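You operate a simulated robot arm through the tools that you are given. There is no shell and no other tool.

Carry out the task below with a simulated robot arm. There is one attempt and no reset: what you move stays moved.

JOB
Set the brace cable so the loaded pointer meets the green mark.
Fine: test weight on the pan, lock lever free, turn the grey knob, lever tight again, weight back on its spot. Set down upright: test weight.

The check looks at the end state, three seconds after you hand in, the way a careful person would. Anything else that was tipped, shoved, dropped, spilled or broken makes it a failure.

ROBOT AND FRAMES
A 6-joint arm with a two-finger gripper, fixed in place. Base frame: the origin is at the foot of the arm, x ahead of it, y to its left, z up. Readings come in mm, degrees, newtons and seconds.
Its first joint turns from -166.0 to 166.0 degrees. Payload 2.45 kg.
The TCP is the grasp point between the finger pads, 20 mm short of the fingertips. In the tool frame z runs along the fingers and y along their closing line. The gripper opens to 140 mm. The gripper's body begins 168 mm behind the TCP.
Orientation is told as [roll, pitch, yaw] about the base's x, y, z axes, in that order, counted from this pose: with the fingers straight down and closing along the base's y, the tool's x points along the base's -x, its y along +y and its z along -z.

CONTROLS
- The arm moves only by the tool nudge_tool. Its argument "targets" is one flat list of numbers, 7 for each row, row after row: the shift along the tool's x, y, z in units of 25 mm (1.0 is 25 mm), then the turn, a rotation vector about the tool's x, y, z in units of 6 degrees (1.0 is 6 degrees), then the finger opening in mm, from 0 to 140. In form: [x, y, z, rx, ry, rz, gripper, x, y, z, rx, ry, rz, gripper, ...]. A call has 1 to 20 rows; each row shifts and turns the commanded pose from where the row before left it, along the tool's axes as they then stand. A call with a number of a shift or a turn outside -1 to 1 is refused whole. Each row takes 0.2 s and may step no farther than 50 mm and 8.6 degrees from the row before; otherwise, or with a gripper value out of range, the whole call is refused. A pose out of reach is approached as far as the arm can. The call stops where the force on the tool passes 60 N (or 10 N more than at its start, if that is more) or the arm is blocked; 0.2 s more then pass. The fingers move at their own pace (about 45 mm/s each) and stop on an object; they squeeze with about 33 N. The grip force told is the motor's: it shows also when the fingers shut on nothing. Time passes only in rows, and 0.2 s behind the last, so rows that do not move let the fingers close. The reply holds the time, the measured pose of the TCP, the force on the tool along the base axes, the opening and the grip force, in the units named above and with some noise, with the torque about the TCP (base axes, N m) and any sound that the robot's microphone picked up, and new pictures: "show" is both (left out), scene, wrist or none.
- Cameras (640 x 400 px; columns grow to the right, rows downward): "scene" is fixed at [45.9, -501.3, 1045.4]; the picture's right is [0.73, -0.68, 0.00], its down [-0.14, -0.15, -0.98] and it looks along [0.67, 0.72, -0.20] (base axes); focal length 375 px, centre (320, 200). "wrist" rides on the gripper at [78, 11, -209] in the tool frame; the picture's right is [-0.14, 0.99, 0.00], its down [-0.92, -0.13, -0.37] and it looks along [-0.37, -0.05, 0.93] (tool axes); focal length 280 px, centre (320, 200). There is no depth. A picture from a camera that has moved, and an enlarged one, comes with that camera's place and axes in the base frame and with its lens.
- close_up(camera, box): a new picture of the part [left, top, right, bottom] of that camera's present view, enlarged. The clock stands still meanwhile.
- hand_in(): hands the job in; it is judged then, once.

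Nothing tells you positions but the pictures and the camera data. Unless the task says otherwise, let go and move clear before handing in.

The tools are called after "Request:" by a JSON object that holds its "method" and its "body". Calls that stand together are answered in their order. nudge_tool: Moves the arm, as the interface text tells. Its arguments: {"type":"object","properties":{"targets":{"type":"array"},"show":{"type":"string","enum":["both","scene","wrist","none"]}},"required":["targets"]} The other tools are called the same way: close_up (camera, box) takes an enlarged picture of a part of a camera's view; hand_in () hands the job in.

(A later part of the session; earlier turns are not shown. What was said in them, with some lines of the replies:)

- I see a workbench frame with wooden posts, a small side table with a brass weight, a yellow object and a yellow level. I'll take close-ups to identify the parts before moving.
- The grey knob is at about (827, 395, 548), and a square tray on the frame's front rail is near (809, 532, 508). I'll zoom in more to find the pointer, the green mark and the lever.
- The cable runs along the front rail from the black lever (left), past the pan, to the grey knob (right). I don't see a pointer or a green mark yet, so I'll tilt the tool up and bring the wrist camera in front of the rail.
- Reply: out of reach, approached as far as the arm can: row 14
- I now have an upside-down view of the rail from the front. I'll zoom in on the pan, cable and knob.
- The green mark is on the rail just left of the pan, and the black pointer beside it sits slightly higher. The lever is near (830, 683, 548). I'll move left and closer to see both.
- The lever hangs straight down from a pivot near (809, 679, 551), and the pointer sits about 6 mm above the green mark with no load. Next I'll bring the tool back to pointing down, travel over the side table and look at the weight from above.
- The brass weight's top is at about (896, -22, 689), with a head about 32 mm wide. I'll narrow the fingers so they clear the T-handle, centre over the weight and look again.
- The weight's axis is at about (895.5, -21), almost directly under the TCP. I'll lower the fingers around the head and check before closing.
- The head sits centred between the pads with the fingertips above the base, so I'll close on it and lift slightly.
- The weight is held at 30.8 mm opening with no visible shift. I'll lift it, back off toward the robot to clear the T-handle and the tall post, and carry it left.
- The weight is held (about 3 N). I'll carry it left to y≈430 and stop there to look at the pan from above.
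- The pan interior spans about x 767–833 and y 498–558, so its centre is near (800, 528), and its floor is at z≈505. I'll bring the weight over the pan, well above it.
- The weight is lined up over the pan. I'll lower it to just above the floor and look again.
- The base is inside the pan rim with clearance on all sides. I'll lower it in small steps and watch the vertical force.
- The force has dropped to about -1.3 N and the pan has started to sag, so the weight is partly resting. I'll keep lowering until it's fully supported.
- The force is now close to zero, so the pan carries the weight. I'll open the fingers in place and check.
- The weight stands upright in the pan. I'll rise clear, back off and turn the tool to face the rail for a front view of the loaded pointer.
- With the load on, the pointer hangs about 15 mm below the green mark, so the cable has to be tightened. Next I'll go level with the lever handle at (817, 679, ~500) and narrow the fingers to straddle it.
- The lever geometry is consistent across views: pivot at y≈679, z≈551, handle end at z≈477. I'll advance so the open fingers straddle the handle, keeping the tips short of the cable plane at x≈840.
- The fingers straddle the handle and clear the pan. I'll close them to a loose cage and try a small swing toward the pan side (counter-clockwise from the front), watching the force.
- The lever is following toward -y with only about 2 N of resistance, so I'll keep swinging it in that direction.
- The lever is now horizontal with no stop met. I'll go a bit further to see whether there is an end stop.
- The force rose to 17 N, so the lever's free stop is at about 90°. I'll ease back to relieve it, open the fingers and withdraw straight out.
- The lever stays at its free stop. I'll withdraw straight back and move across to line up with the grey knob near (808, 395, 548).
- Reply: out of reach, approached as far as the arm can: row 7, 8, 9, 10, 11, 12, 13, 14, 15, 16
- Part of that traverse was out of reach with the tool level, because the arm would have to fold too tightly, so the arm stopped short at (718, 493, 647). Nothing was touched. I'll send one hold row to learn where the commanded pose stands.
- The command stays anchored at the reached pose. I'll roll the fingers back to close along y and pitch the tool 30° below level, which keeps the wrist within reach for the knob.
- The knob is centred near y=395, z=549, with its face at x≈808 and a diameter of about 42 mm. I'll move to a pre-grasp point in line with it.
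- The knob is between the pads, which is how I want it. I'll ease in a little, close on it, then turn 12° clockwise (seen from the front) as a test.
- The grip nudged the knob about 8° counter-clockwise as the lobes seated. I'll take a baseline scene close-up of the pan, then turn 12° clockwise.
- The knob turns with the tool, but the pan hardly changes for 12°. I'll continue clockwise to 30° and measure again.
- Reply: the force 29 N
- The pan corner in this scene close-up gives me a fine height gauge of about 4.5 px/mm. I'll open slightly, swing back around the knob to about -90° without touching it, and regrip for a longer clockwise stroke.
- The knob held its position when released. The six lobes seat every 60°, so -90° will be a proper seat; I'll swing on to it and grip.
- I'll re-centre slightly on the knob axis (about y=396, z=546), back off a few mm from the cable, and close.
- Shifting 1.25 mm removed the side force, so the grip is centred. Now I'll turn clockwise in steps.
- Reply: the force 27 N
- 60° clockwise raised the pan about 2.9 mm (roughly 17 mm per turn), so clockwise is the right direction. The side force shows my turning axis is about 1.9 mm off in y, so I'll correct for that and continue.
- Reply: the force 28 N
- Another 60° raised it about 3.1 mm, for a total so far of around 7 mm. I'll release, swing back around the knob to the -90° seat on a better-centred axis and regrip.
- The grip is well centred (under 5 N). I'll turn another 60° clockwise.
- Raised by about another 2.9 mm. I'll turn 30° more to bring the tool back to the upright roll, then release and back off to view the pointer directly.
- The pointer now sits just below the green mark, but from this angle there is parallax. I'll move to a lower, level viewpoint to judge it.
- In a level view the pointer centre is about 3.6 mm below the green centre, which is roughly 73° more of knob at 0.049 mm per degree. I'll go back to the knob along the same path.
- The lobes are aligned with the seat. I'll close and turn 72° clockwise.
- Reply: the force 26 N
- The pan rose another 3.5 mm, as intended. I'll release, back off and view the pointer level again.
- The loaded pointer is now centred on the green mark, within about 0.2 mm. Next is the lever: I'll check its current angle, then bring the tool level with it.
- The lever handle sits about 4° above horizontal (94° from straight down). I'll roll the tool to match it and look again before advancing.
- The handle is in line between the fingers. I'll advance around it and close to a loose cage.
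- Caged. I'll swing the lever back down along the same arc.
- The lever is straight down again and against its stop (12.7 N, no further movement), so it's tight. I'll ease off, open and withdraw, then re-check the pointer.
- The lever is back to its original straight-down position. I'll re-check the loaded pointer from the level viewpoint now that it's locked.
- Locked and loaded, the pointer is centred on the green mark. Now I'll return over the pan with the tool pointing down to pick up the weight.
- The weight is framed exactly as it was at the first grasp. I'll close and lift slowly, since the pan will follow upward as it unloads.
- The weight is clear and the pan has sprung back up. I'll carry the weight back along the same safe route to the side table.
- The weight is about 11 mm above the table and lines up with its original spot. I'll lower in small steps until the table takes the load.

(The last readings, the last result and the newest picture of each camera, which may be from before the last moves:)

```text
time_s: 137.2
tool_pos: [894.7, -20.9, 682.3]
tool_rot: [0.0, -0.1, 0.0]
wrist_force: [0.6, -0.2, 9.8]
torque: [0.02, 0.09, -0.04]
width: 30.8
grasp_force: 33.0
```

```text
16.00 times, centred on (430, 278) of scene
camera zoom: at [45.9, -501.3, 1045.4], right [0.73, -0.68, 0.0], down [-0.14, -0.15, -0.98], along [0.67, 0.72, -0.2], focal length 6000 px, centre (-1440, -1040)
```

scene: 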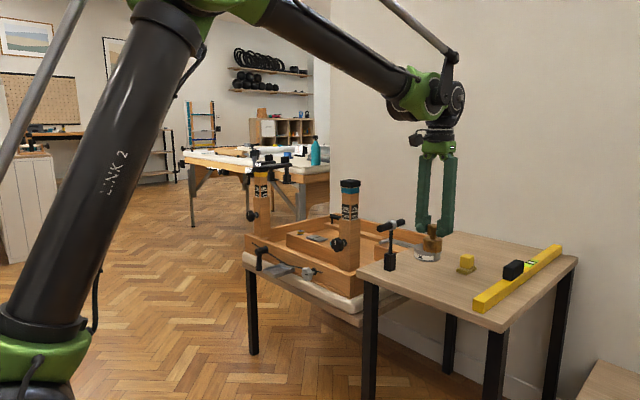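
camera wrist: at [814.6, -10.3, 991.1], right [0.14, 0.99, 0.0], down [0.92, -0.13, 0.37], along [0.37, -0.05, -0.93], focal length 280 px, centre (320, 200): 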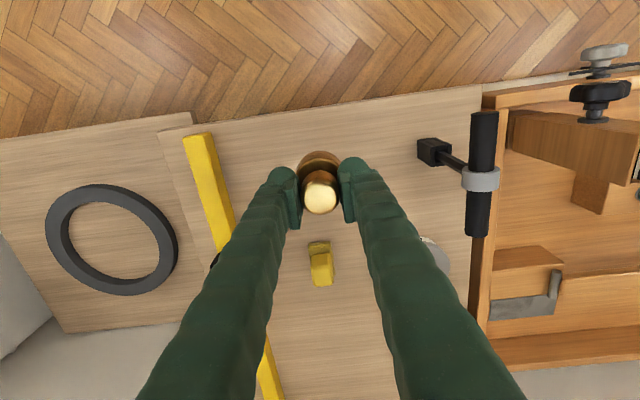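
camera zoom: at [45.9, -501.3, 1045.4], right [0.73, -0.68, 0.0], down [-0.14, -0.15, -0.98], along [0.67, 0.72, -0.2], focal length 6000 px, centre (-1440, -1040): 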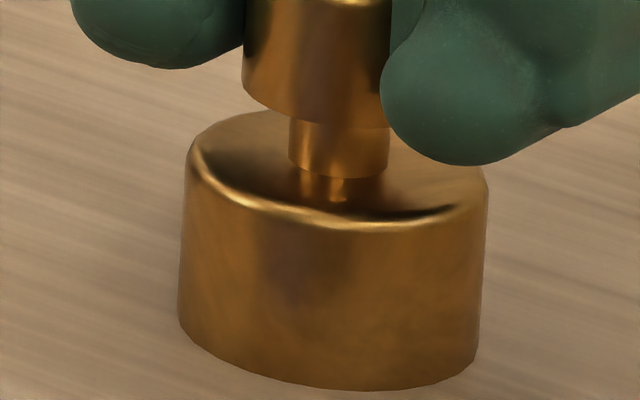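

The table now takes the load. I'll open the fingers gently and check the weight.

Request:
{"method": "nudge_tool", "body": {"targets": [0, 0, -0.02, 0, 0, 0, 0, 0, 0, 0, 0, 0, 0, 34, 0, 0, 0, 0, 0, 0, 44, 0, 0, 0, 0, 0, 0, 56, 0, 0, 0, 0, 0, 0, 64, 0, 0, 0, 0, 0, 0, 64], "show": "none"}}

Request:
{"method": "close_up", "body": {"camera": "scene", "box": [390, 230, 480, 295]}}

Request:
{"method": "close_up", "body": {"camera": "wrist", "box": [260, 140, 380, 240]}}

```text
time_s: 138.6
tool_pos: [894.9, -20.7, 681.3]
tool_rot: [0.0, 0.0, 0.0]
wrist_force: [0.4, -0.2, 0.1]
torque: [0.0, -0.01, 0.0]
width: 64.0
grasp_force: 0.0
```

```text
6.15 times, centred on (435, 262) of scene
camera zoom: at [45.9, -501.3, 1045.4], right [0.73, -0.68, 0.0], down [-0.14, -0.15, -0.98], along [0.67, 0.72, -0.2], focal length 2308 px, centre (-388, -185)
```

zoom: 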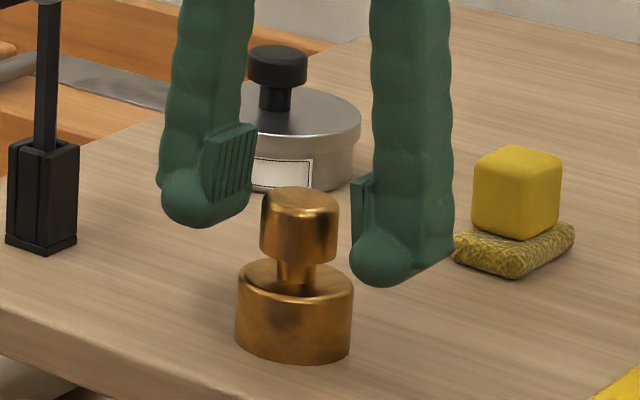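

```text
4.00 times, centred on (320, 190) of wrist
camera zoom: at [817.5, -10.0, 890.6], right [0.14, 0.99, 0.0], down [0.92, -0.13, 0.37], along [0.37, -0.05, -0.93], focal length 1122 px, centre (320, 240)
```

zoom: 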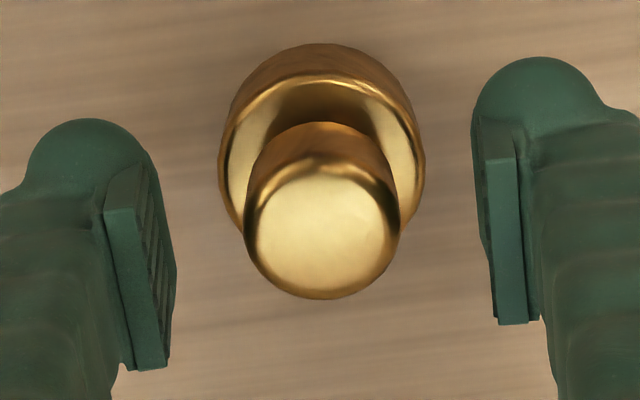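

The weight stands upright at the same image position as before the job. I'll lift clear, retract, and inspect everything.

Request:
{"method": "nudge_tool", "body": {"targets": [0, 0, -0.4, 0, 0, 0, 64, 0, 0, -0.8, 0, 0, 0, 64, 0, 0, -1, 0, 0, 0, 64, 0, 0, -1, 0, 0, 0, 64, 0, 0, -1, 0, 0, 0, 64, 0, 0, -1, 0, 0, 0, 64, 1, 0, -0.3, 0, 0, 0, 64, 1, 0, -0.3, 0, 0, 0, 64, 1, 0, -0.3, 0, 0, 0, 64, 1, 0, -0.3, 0, 0, 0, 64, 1, 0, 0, 0, 0, 0, 64, 1, 0, 0, 0, 0, 0, 64, 1, 0, 0, 0, 0, 0, 64, 1, 0, 0, 0, 0, 0, 64, 1, 0, 0, 0, 0, 0, 64, 1, 0, 0, 0, 0, 0, 64]}}

Request:
{"method": "close_up", "body": {"camera": "scene", "box": [350, 200, 590, 350]}}

Request:
{"method": "close_up", "body": {"camera": "scene", "box": [240, 235, 330, 291]}}

Request:
{"method": "close_up", "body": {"camera": "scene", "box": [396, 250, 468, 295]}}

```text
time_s: 142.0
tool_pos: [646.2, -20.7, 842.8]
tool_rot: [-0.1, 0.0, 0.1]
wrist_force: [0.2, 0.3, 0.0]
torque: [0.03, 0.03, 0.0]
width: 64.0
grasp_force: 0.1
camera wrist: at [568.1, -9.9, 1050.6], right [0.14, 0.99, 0.0], down [0.92, -0.13, 0.37], along [0.37, -0.05, -0.93], focal length 280 px, centre (320, 200)
```

scene: 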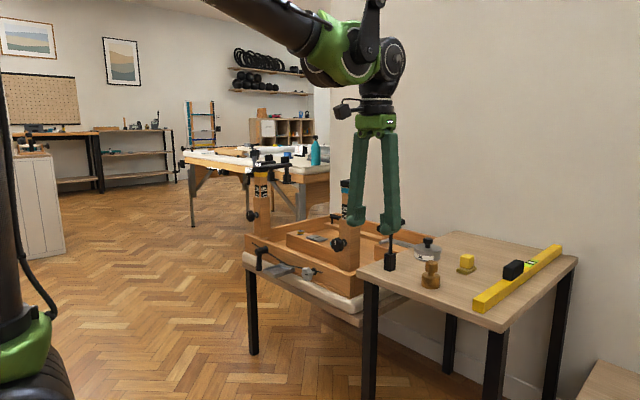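
wrist: 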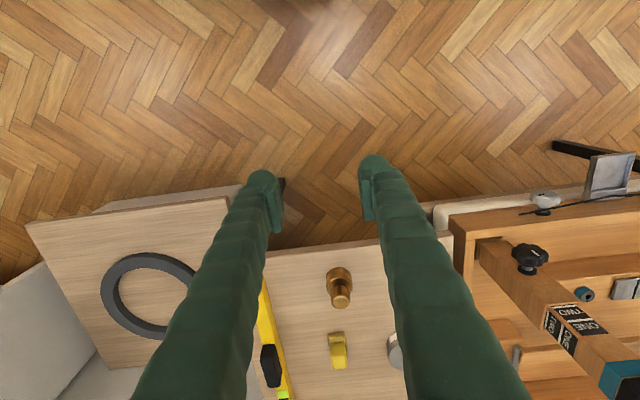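

```text
2.67 times, centred on (470, 275) of scene
camera zoom: at [45.9, -501.3, 1045.4], right [0.73, -0.68, 0.0], down [-0.14, -0.15, -0.98], along [0.67, 0.72, -0.2], focal length 1000 px, centre (-80, 0)
```

zoom: 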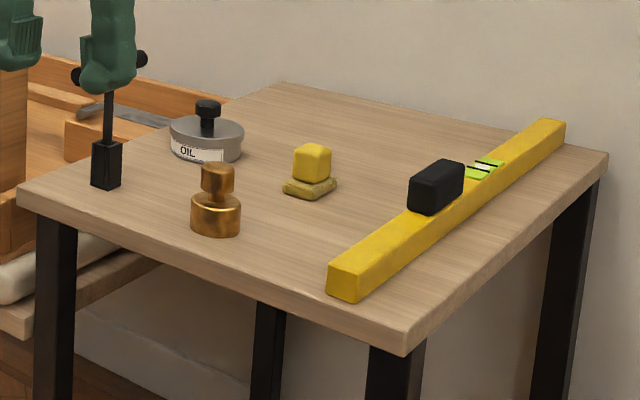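

```text
7.11 times, centred on (285, 263) of scene
camera zoom: at [45.9, -501.3, 1045.4], right [0.73, -0.68, 0.0], down [-0.14, -0.15, -0.98], along [0.67, 0.72, -0.2], focal length 2667 px, centre (569, -248)
```

zoom: 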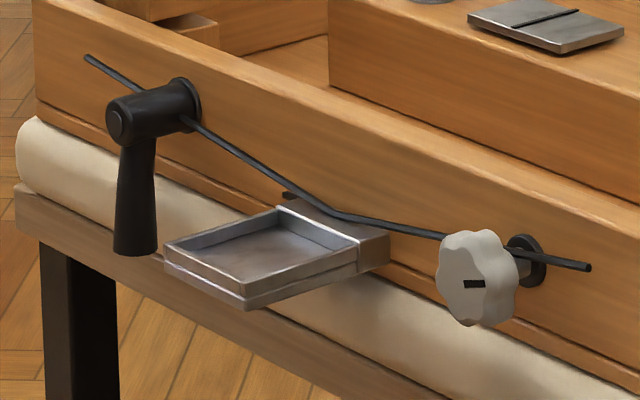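

```text
8.89 times, centred on (432, 272) of scene
camera zoom: at [45.9, -501.3, 1045.4], right [0.73, -0.68, 0.0], down [-0.14, -0.15, -0.98], along [0.67, 0.72, -0.2], focal length 3334 px, centre (-676, -444)
```

zoom: 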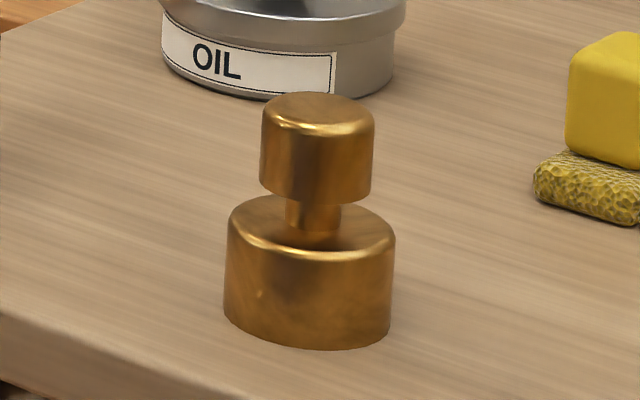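

All the closing checks match the starting pictures:
- **Weight:** upright on its original spot, within about 0.5 mm.
- **Lever:** back in its tight, straight-down position.
- **Pointer:** centred on the green mark when last seen loaded and locked.
- **Surroundings:** nothing else has moved, and the arm is clear.

I'm handing in now.

Request:
{"method": "hand_in", "body": {}}

```text
The job is handed in.
```

The brace cable is set. With the test weight on the pan and the lever tight, the pointer sat centred on the green mark, to within about 0.2 mm by eye. The job is handed in, but I have no result from the check yet.

- **Start:** with the weight on, the pointer hung about 15 mm below the mark, so the cable needed tightening.
- **Adjustment:** I freed the lever and turned the grey knob clockwise in several grips, a little under one full turn in all. Then I swung the lever back to its straight-down stop and looked at the pointer again.
- **Weight:** it's back upright on its spot, within about 0.5 mm of where it started.
- **Everything else:** nothing else looked moved in the final pictures. The arm let go and moved clear before I handed in.

Partway through, one sideways move of the arm was out of reach, so it stopped short without touching anything. I tilted the tool to reach the knob instead.
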